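You operate a simulated robot arm through the tools that you are given. There is no shell and no other tool. Be economical: measure what you need, move in short steps, check, and stop when the job is done.

You are at the controls of a simulated robot arm. One attempt, no reset.

Task
Put one of the foam cartridges from the top of the black table on top of the grey primer tin.
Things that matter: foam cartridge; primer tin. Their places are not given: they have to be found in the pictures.

The check looks at the end state, three seconds after you hand in, the way a careful person would. Anything else that was tipped, shoved, dropped, spilled or broken makes it a failure.

Robot
A 6-joint arm with a two-finger parallel gripper, fixed in place. Base frame: the origin is at the foot of the arm, x ahead of it, y to its left, z up; the work surface is at about z = 0. Units: mm, rad, N and s.
With the tool pointing down near the work surface it reaches from about 160 to 420 mm from the base axis. Its first joint turns from -1.152 to 1.152 rad. Payload 1.57 kg.
The tool frame sits at the grasp point between the pads (the TCP): z along the fingers, y along the line on which they close. The tips reach 30 mm beyond it. The gripper opens to 80 mm. The fingers are 17 mm wide and 12 mm thick; the gripper's body (40 by 82 mm) begins 80 mm behind the TCP.
Orientation is told as [roll, pitch, yaw] about the base's x, y, z axes, in that order, counted from this pose: with the fingers straight down and closing along the base's y, the tool's x points along the base's -x, its y along +y and its z along -z.

Tools
- The arm moves only by the tool move_arm. Its argument "rows" is a list that holds one entry, the list of rows, each a list of 7 numbers: the shift along the tool's x, y, z in mm, then the turn, a rotation vector about the tool's x, y, z in rad, then the finger opening in mm, from 0 to 80. In form: [[[tx, ty, tz, ax, ay, az, claw], ...]]. A call has 1 to 8 rows; each row shifts and turns the commanded pose from where the row before left it, along the tool's axes as they then stand. Rows are played at 5 a second. More than 50 mm and 0.15 rad between two rows, or a gripper value outside its range, and nothing of the call is played. Where a pose cannot be reached the arm comes as near as it can. A force on the tool above 40 N (or 10 N above the force at the start of the call, whichever is more), or a blocked arm, ends the call early, and 0.2 s more pass. The fingers move at their own pace (about 153 mm/s each) and stop on an object; they squeeze with about 43 N. The grip force told is the motor's: it shows also when the fingers shut on nothing. Time passes only in rows, and 0.2 s behind the last, so rows that do not move let the fingers close. It gives the time, the measured TCP pose, the force on the tool (base axes), the opening and the grip force at its end, in the units of the frame above (readings bear some noise).
- Cameras (640 x 400 px; columns grow to the right, rows downward): "scene" is fixed at [41.6, -347.9, 418.8]; the picture's right is [0.83, -0.55, 0.00], its down [-0.35, -0.53, -0.77] and it looks along [0.42, 0.64, -0.64] (base axes); focal length 214 px, centre (320, 200). "wrist" rides on the gripper at [-32, 0, -78] in the tool frame; the picture's right is [0.00, -1.00, 0.00], its down [0.97, 0.00, -0.24] and it looks along [0.24, 0.00, 0.97] (tool axes); focal length 218 px, centre (320, 200).
- capture(camera): a new picture of that camera. No time passes.
- measure_at(camera, pixels): there is no depth. For up to 12 entries [column, row, z] of the newest picture of that camera ("zoom" is the newest enlarged one), the place [x, y] in the base frame at which the ray of that pixel passes the height z, good to about 2 mm, but the place of the scene camera against the robot may be out by one fixed shift of up to 25 mm in any direction. No time passes.
- inspect(camera, box): a new picture of the part [left, top, right, bottom] of that camera's present view, enlarged. No time passes.
- finish_job(): hands the job in; it is judged then, once.

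Keep the steps short. Do not move on a guess: measure, check each grasp and each placing, and mend mistakes. In all there are 60 turns and 22 pictures (those below and enlarged ones count). Leave the gripper open and the arm clear of the work at the hand-in unless told otherwise, and finish with a single line.

The tools are called after "Emit:" as name(argument=value, ...) on one line, values as JSON. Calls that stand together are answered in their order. move_arm: Moves the arm, as the interface text tells. Its arguments: {"type":"object","properties":{"rows":{"type":"array"}},"required":["rows"]} The other tools are called the same way: capture (camera) takes a picture; measure_at (camera, pixels) gives the place at which the rays of pixels pass given heights; inspect (camera, box) takes an enlarged picture of a part of a camera's view; finish_job () hands the job in.

At the start:

```text
time_s: 0.0
tcp_pos: [279.8, -15.8, 231.4]
tcp_rot: [0.003, 0.002, 0.003]
wrist_force: [-0.1, -0.7, -0.1]
gripper_width: 79.9
gripper_force: 0.1
```

scene: 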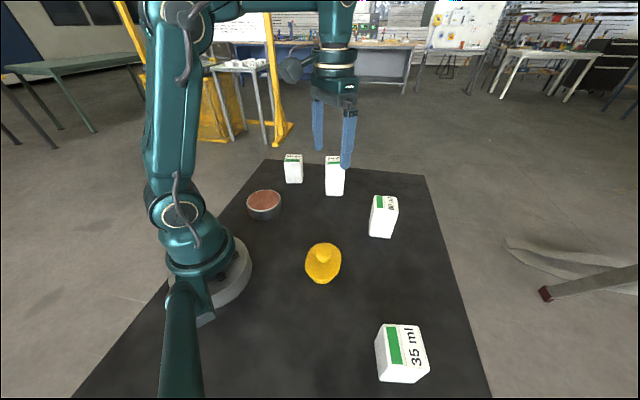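
wrist: 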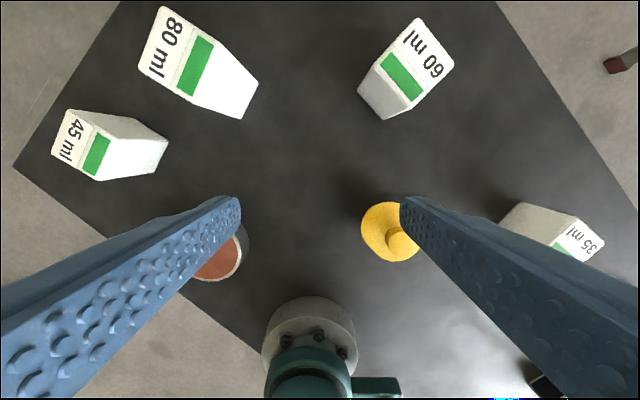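

I see four white boxes marked 80, 60, 45 and 35 ml, a yellow object, and a round tin with a reddish top at scene (264,203). I'll enlarge the tin and the boxes first.

Emit:
inspect(camera="scene", box=[230, 140, 430, 265])

Emit:
inspect(camera="wrist", box=[30, 0, 350, 200])

```text
3.20 times, centred on (330, 202) of scene
```

zoom: 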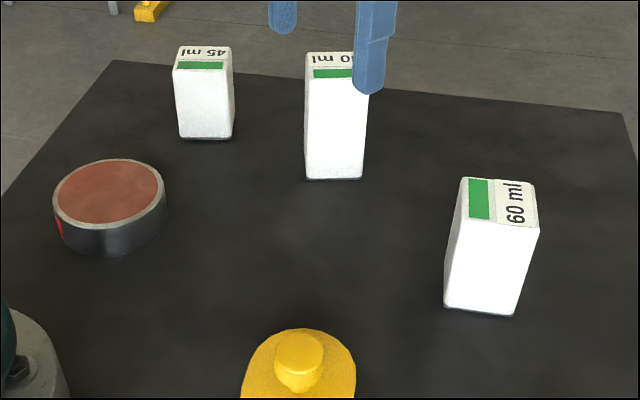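

```text
2.00 times, centred on (190, 100) of wrist
```

zoom: 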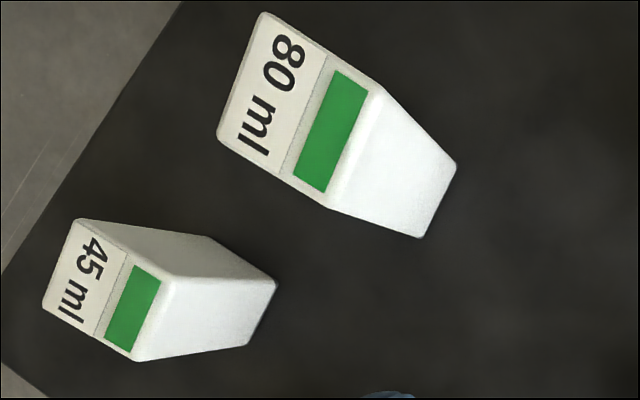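

Any cartridge will do. The 45 ml one stands near the tin, so I'll measure its base and top corners in the wrist zoom: the base at z=0, the top at trial heights.

Emit:
measure_at(camera="zoom", pixels=[[210, 237, 0], [276, 284, 0], [246, 345, 0], [78, 220, 60], [172, 282, 60], [140, 361, 60], [43, 303, 60], [78, 220, 70], [172, 282, 70], [140, 361, 70], [43, 303, 70], [172, 282, 80]])

Emit:
measure_at(camera="wrist", pixels=[[240, 262, 20], [240, 235, 20], [195, 279, 20], [220, 281, 20]])

```text
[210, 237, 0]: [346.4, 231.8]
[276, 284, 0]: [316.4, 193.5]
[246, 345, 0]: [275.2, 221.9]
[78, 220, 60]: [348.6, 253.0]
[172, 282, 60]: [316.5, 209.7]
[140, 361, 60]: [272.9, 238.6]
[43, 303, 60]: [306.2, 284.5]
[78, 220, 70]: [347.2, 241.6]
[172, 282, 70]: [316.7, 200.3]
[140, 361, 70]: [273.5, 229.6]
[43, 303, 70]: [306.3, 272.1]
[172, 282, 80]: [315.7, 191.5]
```

```text
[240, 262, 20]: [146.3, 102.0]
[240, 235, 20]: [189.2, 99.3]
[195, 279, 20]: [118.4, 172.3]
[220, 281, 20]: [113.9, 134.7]
```

The 45 ml box is about 78 tall with a roughly 50 x 50 footprint, centred near (311,228). The tin is near (150,130). I'll move at height to a view over both, shifting about +165 in y.

Emit:
move_arm(rows=[[[0, 42, 0, 0, 0, 0, 80], [0, 42, 0, 0, 0, 0, 80], [5, 42, 0, 0, 0, 0, 80], [5, 42, 0, 0, 0, 0, 80], [0, 0, 0, 0, 0, 0, 80]]])

Emit:
capture(camera="wrist")

```text
time_s: 1.2
tcp_pos: [267.3, 155.4, 230.6]
tcp_rot: [0.002, 0.0, 0.003]
wrist_force: [0.0, -0.4, 0.6]
gripper_width: 79.7
gripper_force: 0.1
```

```text
17 pictures are left
```

wrist: 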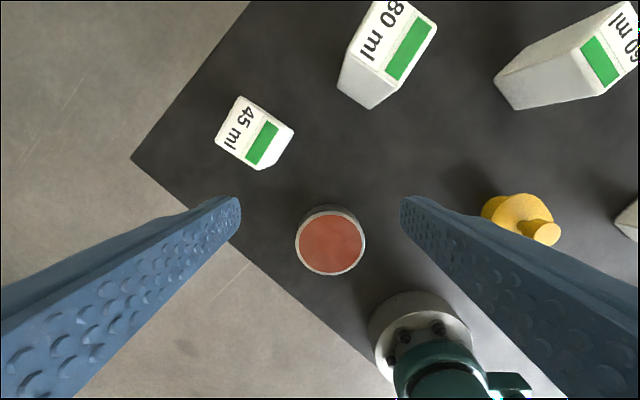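

Both are clear now: the 45 ml box top has corners near (237,96), (215,140), (253,169), (278,122), and the tin's rim runs from columns 296 to 365 and rows 212 to 276. I'll measure both.

Emit:
inspect(camera="wrist", box=[200, 80, 400, 280])

Emit:
measure_at(camera="wrist", pixels=[[237, 96, 60], [215, 140, 60], [258, 168, 60], [278, 122, 60], [237, 96, 78], [215, 140, 78], [258, 168, 78], [278, 122, 78], [294, 130, 0], [269, 169, 0], [375, 109, 0], [341, 88, 0]])

```text
2.00 times, centred on (300, 180) of wrist
```

zoom: 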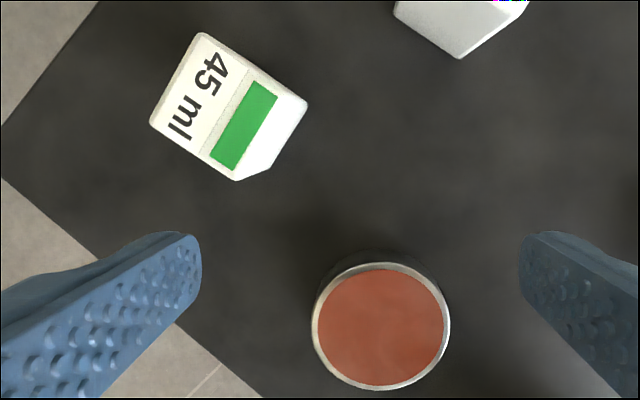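

```text
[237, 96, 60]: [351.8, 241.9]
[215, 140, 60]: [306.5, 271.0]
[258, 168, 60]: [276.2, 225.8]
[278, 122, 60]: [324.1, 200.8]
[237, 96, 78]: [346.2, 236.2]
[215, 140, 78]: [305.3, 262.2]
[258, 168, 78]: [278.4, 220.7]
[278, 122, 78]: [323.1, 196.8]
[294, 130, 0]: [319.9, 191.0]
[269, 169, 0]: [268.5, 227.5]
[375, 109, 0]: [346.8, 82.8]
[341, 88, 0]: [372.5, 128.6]
```

The zoom confirms the box is centred near (311,228), with its edges at about 145°. Next I'll measure the tin's rim: zoom (312,325), (450,325), (381,263), (381,390), with its base edge near (375,249).

Emit:
measure_at(camera="zoom", pixels=[[312, 325, 25], [450, 325, 25], [381, 263, 25], [381, 390, 25], [312, 325, 35], [450, 325, 35], [381, 263, 35], [381, 390, 35], [375, 249, 0], [200, 33, 78], [150, 122, 78], [268, 172, 0]])

Emit:
measure_at(camera="scene", pixels=[[264, 219, 0], [264, 209, 25], [264, 209, 35], [264, 190, 25], [264, 190, 35], [288, 183, 0], [302, 183, 0], [285, 160, 78], [303, 160, 78]])

```text
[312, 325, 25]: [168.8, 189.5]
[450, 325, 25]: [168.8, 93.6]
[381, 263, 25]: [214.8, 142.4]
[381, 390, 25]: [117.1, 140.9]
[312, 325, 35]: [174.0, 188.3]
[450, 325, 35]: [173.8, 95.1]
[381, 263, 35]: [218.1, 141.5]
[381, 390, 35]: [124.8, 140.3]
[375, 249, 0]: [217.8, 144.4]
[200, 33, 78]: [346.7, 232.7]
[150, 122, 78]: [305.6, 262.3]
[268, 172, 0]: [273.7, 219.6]
```

```text
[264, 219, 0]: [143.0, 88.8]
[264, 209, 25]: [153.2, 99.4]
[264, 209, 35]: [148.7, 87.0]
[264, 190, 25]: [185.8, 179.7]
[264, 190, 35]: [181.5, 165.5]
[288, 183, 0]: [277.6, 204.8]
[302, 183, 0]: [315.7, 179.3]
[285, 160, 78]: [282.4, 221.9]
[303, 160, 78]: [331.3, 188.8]
```

The tin is about 33 tall with a radius of about 47, centred near (171,142), so there is ample room for a 50 x 50 base. Next I'll turn the tool by +0.96 rad yaw in place, so the fingers close along 145°.

Emit:
move_arm(rows=[[[0, 0, 0, 0, 0, -0.137, 80], [0, 0, 0, 0, 0, -0.137, 80], [0, 0, 0, 0, 0, -0.137, 80], [0, 0, 0, 0, 0, -0.137, 80], [0, 0, 0, 0, 0, -0.137, 80], [0, 0, 0, 0, 0, -0.137, 80], [0, 0, 0, 0, 0, -0.137, 80], [0, 0, 0, 0, 0, 0, 80]]])

```text
time_s: 3.0
tcp_pos: [269.3, 152.6, 231.9]
tcp_rot: [0.001, -0.003, 0.961]
wrist_force: [0.1, 0.8, 0.9]
gripper_width: 80.1
gripper_force: 0.1
```

The yaw is right at 0.961. Next I'll shift above the box at (311,228) and lower to z≈140, which keeps the tips at 110, above the box top at 78.

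Emit:
move_arm(rows=[[[-29, 3, 0, 0, 0, 0, 80], [-29, 3, 0, 0, 0, 0, 80], [-28, 3, 0, 0, 0, 0, 80], [0, 0, 45, 0, 0, 0, 80], [0, 0, 45, 0, 0, 0, 80], [0, 0, 0, 0, 0, 0, 80]]])

Emit:
capture(camera="wrist")

```text
time_s: 4.4
tcp_pos: [293.7, 206.6, 126.8]
tcp_rot: [0.0, -0.001, 0.96]
wrist_force: [0.2, -0.6, 0.2]
gripper_width: 80.0
gripper_force: 0.0
out of reach, approached as far as the arm can: row 2, 3
```

```text
15 pictures are left
```

wrist: 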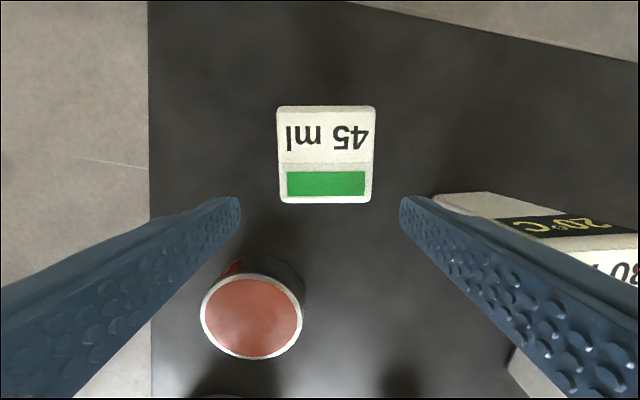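

The shift stopped short because it went out of reach up high, but the pose is safe and the box is square to the fingers. I'll measure its top corners again.

Emit:
measure_at(camera="wrist", pixels=[[278, 106, 78], [376, 106, 78], [277, 203, 78], [371, 203, 78], [435, 195, 110], [500, 355, 0]])

```text
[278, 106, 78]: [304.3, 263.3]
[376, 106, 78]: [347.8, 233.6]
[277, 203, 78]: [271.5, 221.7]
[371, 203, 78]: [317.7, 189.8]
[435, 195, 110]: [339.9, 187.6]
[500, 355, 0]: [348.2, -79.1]
```

The box centre is (310.5,227) and it is about 53 wide. The 80 ml box is over 70 mm clear of the nearer finger. I'll shift by about -26.7 along tool x and -1.8 along y, going down slightly.

Emit:
move_arm(rows=[[[-9, -0.6, 3, 0, 0, 0, 80], [-9, -0.6, 3, 0, 0, 0, 80], [-8.7, -0.6, 3, 0, 0, 0, 80], [0, 0, 0, 0, 0, 0, 80]]])

```text
time_s: 5.4
tcp_pos: [311.3, 231.0, 118.7]
tcp_rot: [0.0, -0.002, 0.962]
wrist_force: [0.0, -0.6, 0.5]
gripper_width: 79.9
gripper_force: 0.0
```

It reads (311,231), so I'll correct by +3 in tool x and -1.2 in tool y. Then I'll lower 70 mm in steps to z≈48.

Emit:
move_arm(rows=[[[3, -1.2, 0, 0, 0, 0, 80], [0, 0, 20, 0, 0, 0, 80], [0, 0, 20, 0, 0, 0, 80], [0, 0, 15, 0, 0, 0, 80], [0, 0, 15, 0, 0, 0, 80], [0, 0, 0, 0, 0, 0, 80]]])

Emit:
capture(camera="wrist")

```text
time_s: 6.8
tcp_pos: [308.4, 225.8, 50.3]
tcp_rot: [0.001, -0.001, 0.96]
wrist_force: [0.3, -0.1, 0.2]
gripper_width: 79.9
gripper_force: 0.1
```

```text
14 pictures are left
```

wrist: 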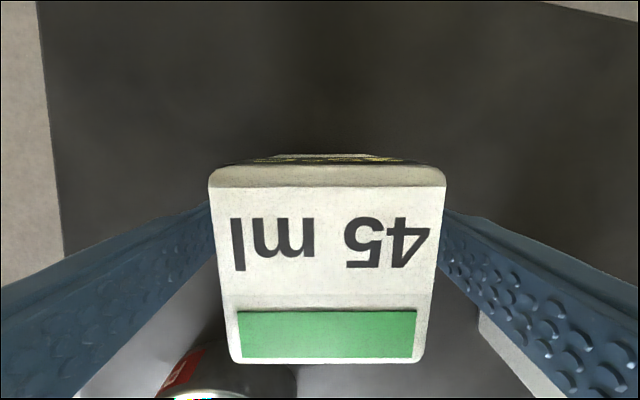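

The box is centred between the fingers with no contact. I'll close now, using rows that hold still.

Emit:
move_arm(rows=[[[0, 0, 0, 0, 0, 0, 60], [0, 0, 0, 0, 0, 0, 50], [0, 0, 0, 0, 0, 0, 44], [0, 0, 0, 0, 0, 0, 44]]])

```text
time_s: 7.8
tcp_pos: [309.3, 226.7, 48.4]
tcp_rot: [0.0, 0.0, 0.96]
wrist_force: [-0.1, 0.4, 0.7]
gripper_width: 53.5
gripper_force: 42.9
```

The fingers stopped at 53.5 mm with 43 N, so the box is held. I'll lift it 75 mm straight up, then look.

Emit:
move_arm(rows=[[[0, 0, -10, 0, 0, 0, 44], [0, 0, -20, 0, 0, 0, 44], [0, 0, -20, 0, 0, 0, 44], [0, 0, -25, 0, 0, 0, 44], [0, 0, 0, 0, 0, 0, 44]]])

Emit:
capture(camera="wrist")

Emit:
capture(camera="scene")

```text
time_s: 9.0
tcp_pos: [307.5, 227.3, 122.4]
tcp_rot: [0.001, -0.002, 0.96]
wrist_force: [-0.2, -0.5, -0.8]
gripper_width: 52.9
gripper_force: 43.0
```

```text
13 pictures are left
```

wrist: 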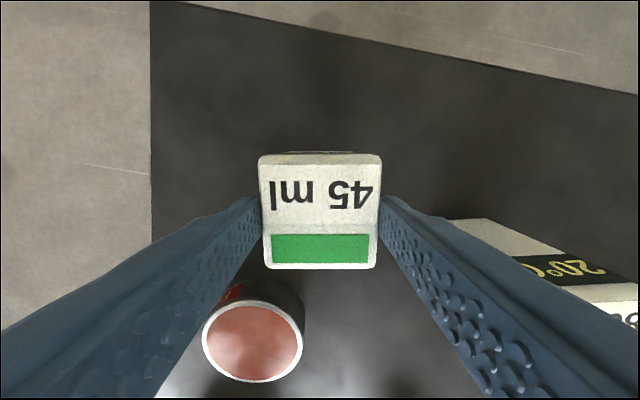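

```text
12 pictures are left
```

scene: 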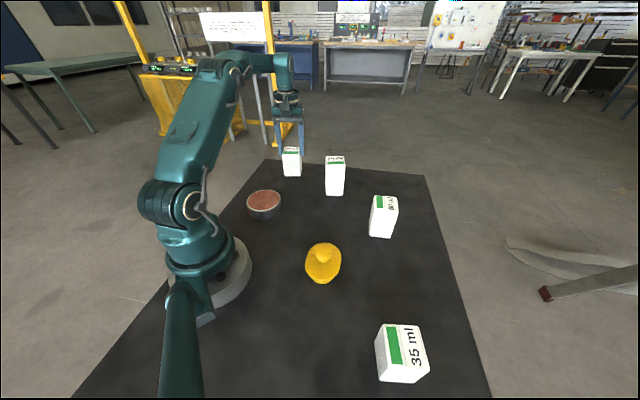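

Something is off. The box top is 122 px wide now against 230 px before the lift, so it has slid down in the fingers. I'll measure how high its top is from its width (53 mm expected).

Emit:
measure_at(camera="wrist", pixels=[[263, 268, 100], [377, 268, 100], [263, 268, 110], [377, 268, 110], [259, 165, 100], [382, 165, 100], [259, 165, 110], [382, 165, 110], [259, 165, 95], [382, 165, 95]])

Emit:
inspect(camera="scene", box=[240, 120, 360, 195])

```text
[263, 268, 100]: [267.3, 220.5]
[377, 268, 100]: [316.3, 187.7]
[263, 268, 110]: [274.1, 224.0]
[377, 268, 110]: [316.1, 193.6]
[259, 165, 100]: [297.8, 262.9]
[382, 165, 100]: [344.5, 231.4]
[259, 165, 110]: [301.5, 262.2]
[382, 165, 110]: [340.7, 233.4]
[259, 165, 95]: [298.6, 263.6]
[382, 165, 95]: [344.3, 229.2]
```

```text
5.33 times, centred on (300, 158) of scene
```

zoom: 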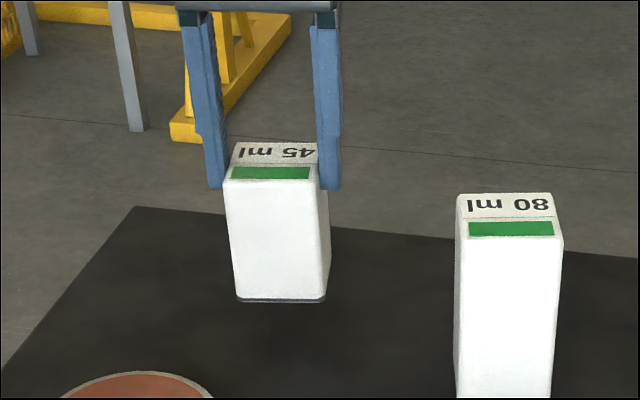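

It has slipped about 45–50 mm and hangs by the fingertips with its base at about z=25. I'll lower it to the table at once with the grip kept, in small steps.

Emit:
move_arm(rows=[[[0, 0, 7, 0, 0, 0, 44], [0, 0, 7, 0, 0, 0, 44], [0, 0, 5, 0, 0, 0, 44]]])

Emit:
inspect(camera="scene", box=[240, 120, 360, 195])

```text
time_s: 9.8
tcp_pos: [308.1, 228.0, 105.4]
tcp_rot: [0.001, -0.002, 0.959]
wrist_force: [-0.3, 0.1, -1.2]
gripper_width: 53.0
gripper_force: 43.0
```

```text
5.33 times, centred on (300, 158) of scene
```

zoom: 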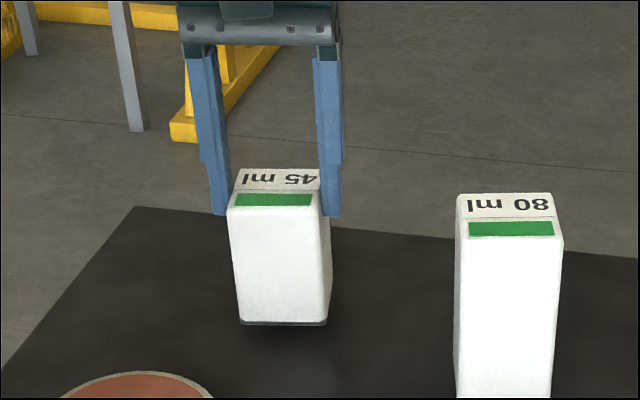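

It moved down with the fingers and did not slip further, so the slip came during the quick lift. Its base is about 6–8 mm above the table. I'll lower in 2–3 mm steps until it touches, then regrip.

Emit:
move_arm(rows=[[[0, 0, 3, 0, 0, 0, 44], [0, 0, 2, 0, 0, 0, 44], [0, 0, 2, 0, 0, 0, 44], [0, 0, 0, 0, 0, 0, 44]]])

Emit:
inspect(camera="scene", box=[240, 120, 360, 195])

```text
time_s: 10.8
tcp_pos: [308.3, 229.4, 97.0]
tcp_rot: [0.001, -0.001, 0.96]
wrist_force: [-1.1, -0.4, -1.0]
gripper_width: 52.9
gripper_force: 43.0
```

```text
5.33 times, centred on (300, 158) of scene
```

zoom: 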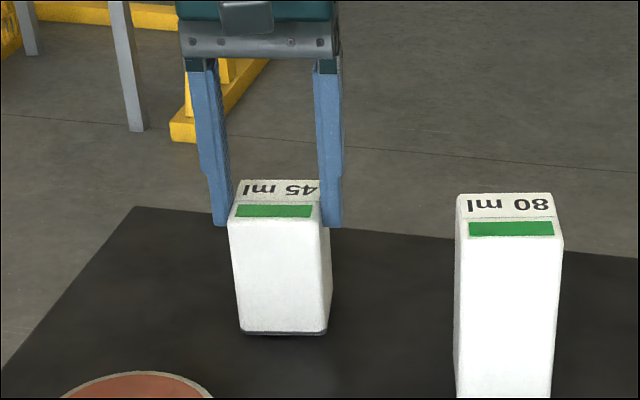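

The bottom edge is at zoom row 335, and the table-level position is about row 336–340, so it is almost touching. I'll go 1 mm at a time and watch the vertical force.

Emit:
move_arm(rows=[[[0, 0, 1, 0, 0, 0, 44], [0, 0, 1, 0, 0, 0, 44], [0, 0, 0, 0, 0, 0, 44]]])

```text
time_s: 11.6
tcp_pos: [307.9, 228.9, 95.4]
tcp_rot: [0.0, -0.003, 0.96]
wrist_force: [-2.6, -1.1, 11.9]
gripper_width: 53.2
gripper_force: 42.6
```

The force rose to 12 N, so it is on the table. I'll open the fingers and lower to z≈45 around it.

Emit:
move_arm(rows=[[[0, 0, -1, 0, 0, 0, 48], [0, 0, 0, 0, 0, 0, 60], [0, 0, 0, 0, 0, 0, 80], [0, 0, 0, 0, 0, 0, 80]]])

Emit:
capture(camera="wrist")

```text
time_s: 12.6
tcp_pos: [308.8, 228.7, 96.0]
tcp_rot: [-0.001, -0.002, 0.958]
wrist_force: [0.4, 0.2, -0.6]
gripper_width: 80.0
gripper_force: 0.1
```

```text
8 pictures are left
```

wrist: 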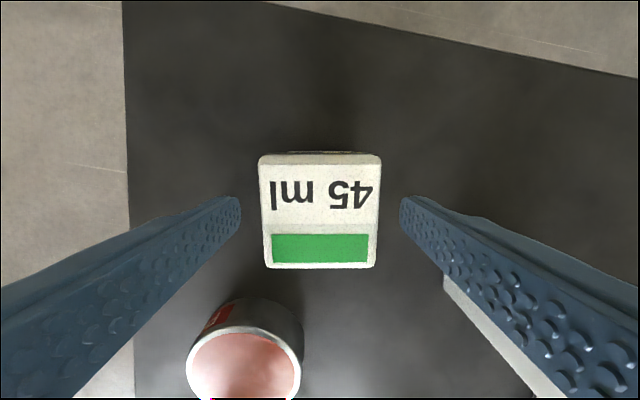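

The box stands square between the open fingers. I'll lower to z≈45.

Emit:
move_arm(rows=[[[0, 0, 15, 0, 0, 0, 80], [0, 0, 15, 0, 0, 0, 80], [0, 0, 12, 0, 0, 0, 80], [0, 0, 10, 0, 0, 0, 80], [0, 0, 0, 0, 0, 0, 80]]])

Emit:
move_arm(rows=[[[0, 0, 0, 0, 0, 0, 50], [0, 0, 0, 0, 0, 0, 40], [0, 0, 0, 0, 0, 0, 40], [0, 0, 0, 0, 0, 0, 40], [0, 0, 0, 0, 0, 0, 40]]])

Emit:
move_arm(rows=[[[0, 0, -2, 0, 0, 0, 40], [0, 0, -2, 0, 0, 0, 40], [0, 0, -3, 0, 0, 0, 40], [0, 0, -3, 0, 0, 0, 40], [0, 0, -3, 0, 0, 0, 40], [0, 0, -3, 0, 0, 0, 40], [0, 0, 0, 0, 0, 0, 40]]])

Emit:
capture(camera="wrist")

```text
time_s: 13.8
tcp_pos: [308.5, 229.7, 44.2]
tcp_rot: [0.001, -0.002, 0.96]
wrist_force: [0.4, -1.2, 0.1]
gripper_width: 79.9
gripper_force: 0.0
```

```text
time_s: 15.0
tcp_pos: [306.3, 228.9, 44.5]
tcp_rot: [0.0, -0.002, 0.959]
wrist_force: [0.0, 0.7, -0.4]
gripper_width: 53.6
gripper_force: 43.2
```

```text
time_s: 16.6
tcp_pos: [308.6, 228.1, 61.0]
tcp_rot: [-0.001, -0.001, 0.96]
wrist_force: [-0.7, 0.1, -1.0]
gripper_width: 53.5
gripper_force: 43.3
```

```text
7 pictures are left
```

wrist: 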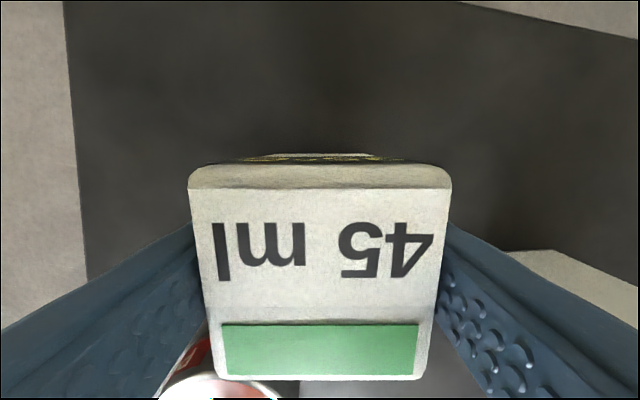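

The top is 262 px wide, which puts it about 34 mm above the TCP, so there is no slip this time. I'll keep lifting at 5 mm per row and check again.

Emit:
move_arm(rows=[[[0, 0, -4, 0, 0, 0, 40], [0, 0, -5, 0, 0, 0, 40], [0, 0, -5, 0, 0, 0, 40], [0, 0, -5, 0, 0, 0, 40], [0, 0, -5, 0, 0, 0, 40], [0, 0, -5, 0, 0, 0, 40], [0, 0, -5, 0, 0, 0, 40], [0, 0, -3, 0, 0, 0, 40]]])

Emit:
capture(camera="wrist")

```text
time_s: 18.4
tcp_pos: [307.8, 228.7, 98.3]
tcp_rot: [0.0, -0.002, 0.96]
wrist_force: [0.3, -0.4, -1.3]
gripper_width: 53.5
gripper_force: 43.3
```

```text
6 pictures are left
```

wrist: 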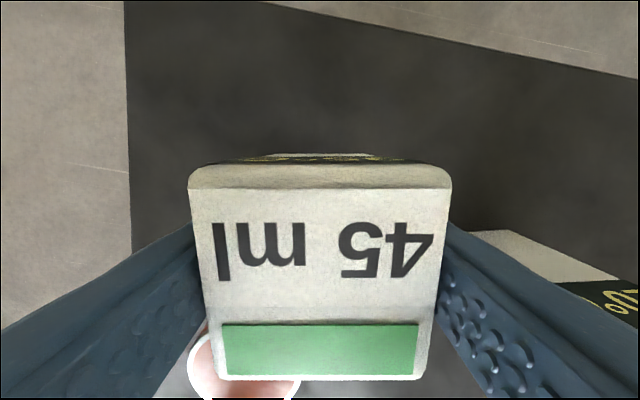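

There is still no slip. I'll carry it toward the tin: the total shift to (171,142) is +150 in tool x and +62 in tool y. I'll use slow rows of about 6.5 mm and do the first third now.

Emit:
move_arm(rows=[[[3, 1.2, 0, 0, 0, 0, 40], [5, 2.1, 0, 0, 0, 0, 40], [6, 2.5, 0, 0, 0, 0, 40], [6, 2.5, 0, 0, 0, 0, 40], [6, 2.5, 0, 0, 0, 0, 40], [6, 2.5, 0, 0, 0, 0, 40], [6, 2.5, 0, 0, 0, 0, 40], [6, 2.5, 0, 0, 0, 0, 40]]])

Emit:
move_arm(rows=[[[6, 2.5, 0, 0, 0, 0, 40], [6, 2.5, 0, 0, 0, 0, 40], [6, 2.5, 0, 0, 0, 0, 40], [6, 2.5, 0, 0, 0, 0, 40], [6, 2.5, 0, 0, 0, 0, 40], [6, 2.5, 0, 0, 0, 0, 40], [6, 2.5, 0, 0, 0, 0, 40], [5, 2, 0, 0, 0, 0, 40]]])

Emit:
capture(camera="scene")

```text
time_s: 20.2
tcp_pos: [269.1, 202.2, 97.3]
tcp_rot: [0.0, -0.001, 0.96]
wrist_force: [0.9, 0.5, -1.2]
gripper_width: 53.8
gripper_force: 43.3
```

```text
time_s: 22.0
tcp_pos: [225.2, 176.0, 98.0]
tcp_rot: [-0.002, -0.002, 0.96]
wrist_force: [-0.5, -0.8, -1.0]
gripper_width: 53.5
gripper_force: 43.2
```

```text
5 pictures are left
```

scene: 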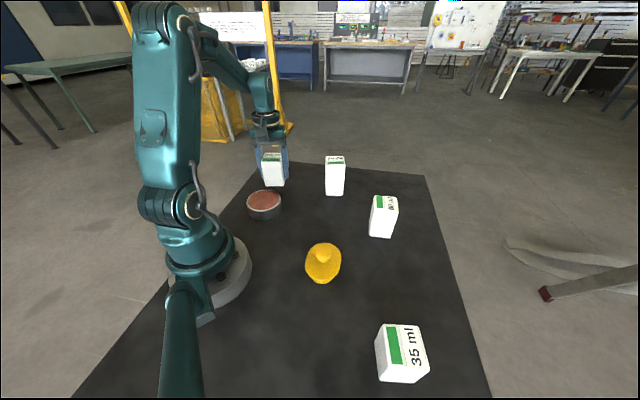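

The box is upright, held firmly, and clear of the tin top. The remaining shift is about +59 in tool x and +25 in tool y.

Emit:
move_arm(rows=[[[4, 1.7, 0, 0, 0, 0, 40], [6, 2.5, 0, 0, 0, 0, 40], [6, 2.5, 0, 0, 0, 0, 40], [6, 2.5, 0, 0, 0, 0, 40], [6, 2.5, 0, 0, 0, 0, 40], [6, 2.5, 0, 0, 0, 0, 40], [6, 2.5, 0, 0, 0, 0, 40], [6, 2.5, 0, 0, 0, 0, 40]]])

Emit:
move_arm(rows=[[[6, 2.5, 0, 0, 0, 0, 40], [5, 2.3, 0, 0, 0, 0, 40], [2, 1, 0, 0, 0, 0, 40], [0, 0, 0, 0, 0, 0, 40]]])

Emit:
inspect(camera="scene", box=[204, 150, 332, 230])

```text
time_s: 23.8
tcp_pos: [184.8, 149.2, 96.8]
tcp_rot: [0.0, -0.002, 0.962]
wrist_force: [-0.9, -1.1, -0.1]
gripper_width: 53.5
gripper_force: 42.6
```

```text
time_s: 24.8
tcp_pos: [171.2, 143.9, 97.7]
tcp_rot: [0.0, -0.004, 0.961]
wrist_force: [-0.5, -0.2, -2.1]
gripper_width: 53.6
gripper_force: 43.3
```

```text
5.00 times, centred on (268, 190) of scene
```

zoom: 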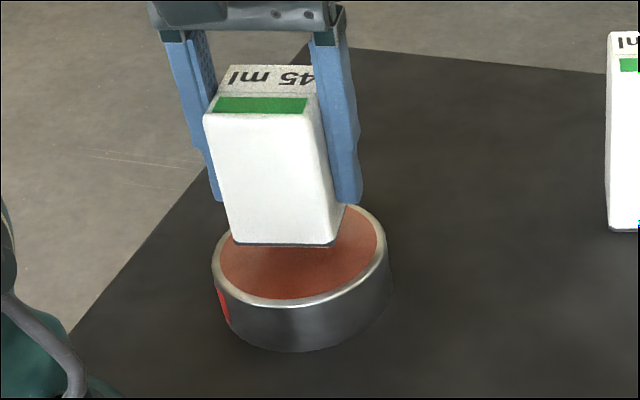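

The box hangs over the tin's centre with its base about 20 mm above it. I'll lower slowly until contact shows.

Emit:
move_arm(rows=[[[0, 0, 2, 0, 0, 0, 40], [0, 0, 3, 0, 0, 0, 40], [0, 0, 3, 0, 0, 0, 40], [0, 0, 3, 0, 0, 0, 40], [0, 0, 2, 0, 0, 0, 40], [0, 0, 1, 0, 0, 0, 40], [0, 0, 0, 0, 0, 0, 40]]])

Emit:
move_arm(rows=[[[0, 0, 1, 0, 0, 0, 40], [0, 0, 1, 0, 0, 0, 40], [0, 0, 0, 0, 0, 0, 40]]])

```text
time_s: 26.4
tcp_pos: [171.2, 142.7, 84.0]
tcp_rot: [0.0, -0.003, 0.96]
wrist_force: [0.5, 0.1, -1.0]
gripper_width: 53.5
gripper_force: 43.5
```

```text
time_s: 27.2
tcp_pos: [172.1, 142.8, 82.0]
tcp_rot: [0.0, -0.003, 0.96]
wrist_force: [-0.1, 0.5, -1.3]
gripper_width: 53.7
gripper_force: 43.2
```

No contact yet: z is 82 and the base is at about 37. I'll go on 1 mm at a time.

Emit:
move_arm(rows=[[[0, 0, 1, 0, 0, 0, 40], [0, 0, 1, 0, 0, 0, 40], [0, 0, 0, 0, 0, 0, 40]]])

```text
time_s: 28.0
tcp_pos: [169.8, 141.2, 80.1]
tcp_rot: [-0.001, -0.002, 0.961]
wrist_force: [0.2, 0.5, -0.3]
gripper_width: 53.5
gripper_force: 42.8
```

The force is still near zero, so I'll go another 1–2 mm.

Emit:
move_arm(rows=[[[0, 0, 1, 0, 0, 0, 40], [0, 0, 0.5, 0, 0, 0, 40], [0, 0, 0, 0, 0, 0, 40]]])

```text
time_s: 28.8
tcp_pos: [170.0, 140.1, 78.7]
tcp_rot: [0.0, -0.001, 0.96]
wrist_force: [-3.5, -5.2, 19.1]
gripper_width: 53.5
gripper_force: 42.8
```

Contact: 19 N upward, so the box rests on the tin. I'll ease up 0.8 mm to relieve the press and look before opening.

Emit:
move_arm(rows=[[[0, 0, -0.8, 0, 0, 0, 40], [0, 0, 0, 0, 0, 0, 40]]])

Emit:
inspect(camera="scene", box=[204, 150, 332, 230])

```text
time_s: 29.4
tcp_pos: [171.3, 141.8, 79.2]
tcp_rot: [0.001, -0.003, 0.962]
wrist_force: [0.3, -4.5, 10.8]
gripper_width: 53.9
gripper_force: 43.0
```

```text
5.00 times, centred on (268, 190) of scene
```

zoom: 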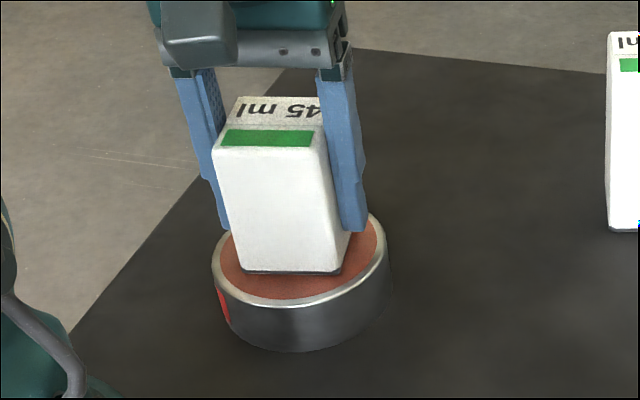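

The box sits flat and well inside the rim. I'll ease up a little more and open.

Emit:
move_arm(rows=[[[0, 0, -0.4, 0, 0, 0, 40], [0, 0, 0, 0, 0, 0, 52], [0, 0, 0, 0, 0, 0, 56], [0, 0, 0, 0, 0, 0, 65], [0, 0, 0, 0, 0, 0, 80], [0, 0, 0, 0, 0, 0, 80]]])

Emit:
move_arm(rows=[[[0, 0, -8, 0, 0, 0, 80], [0, 0, -15, 0, 0, 0, 80], [0, 0, -25, 0, 0, 0, 80], [0, 0, -30, 0, 0, 0, 80], [0, 0, -35, 0, 0, 0, 80], [0, 0, -25, 0, 0, 0, 80], [0, 0, 0, 0, 0, 0, 80]]])

Emit:
inspect(camera="scene", box=[204, 150, 332, 230])

```text
time_s: 30.8
tcp_pos: [171.2, 143.5, 80.7]
tcp_rot: [0.0, -0.001, 0.959]
wrist_force: [1.3, -0.2, -0.8]
gripper_width: 80.1
gripper_force: 0.0
```

```text
time_s: 32.4
tcp_pos: [170.1, 143.1, 219.7]
tcp_rot: [0.001, -0.003, 0.96]
wrist_force: [-0.7, 0.5, -0.7]
gripper_width: 80.2
gripper_force: 0.0
```

```text
5.00 times, centred on (268, 190) of scene
```

zoom: 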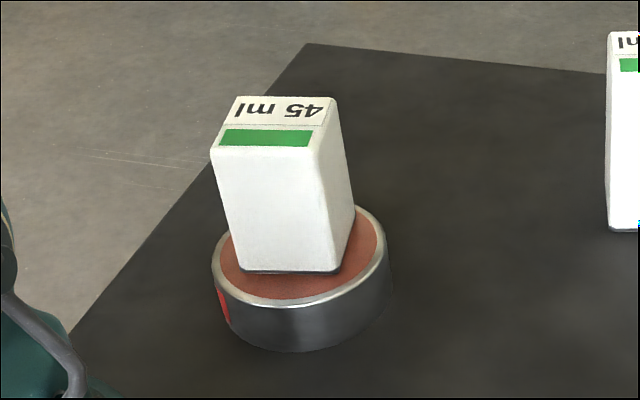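

The box stands upright and alone on the tin, the gripper is open, and the arm is clear above it at z=220. I'll hand in now.

Emit:
finish_job()

```text
The job is handed in.
```

The 45 ml foam cartridge stands upright near the centre of the primer tin, with the gripper open and the arm clear; on the first lift it slipped in the fingers, so I set it back on the table and regripped it.
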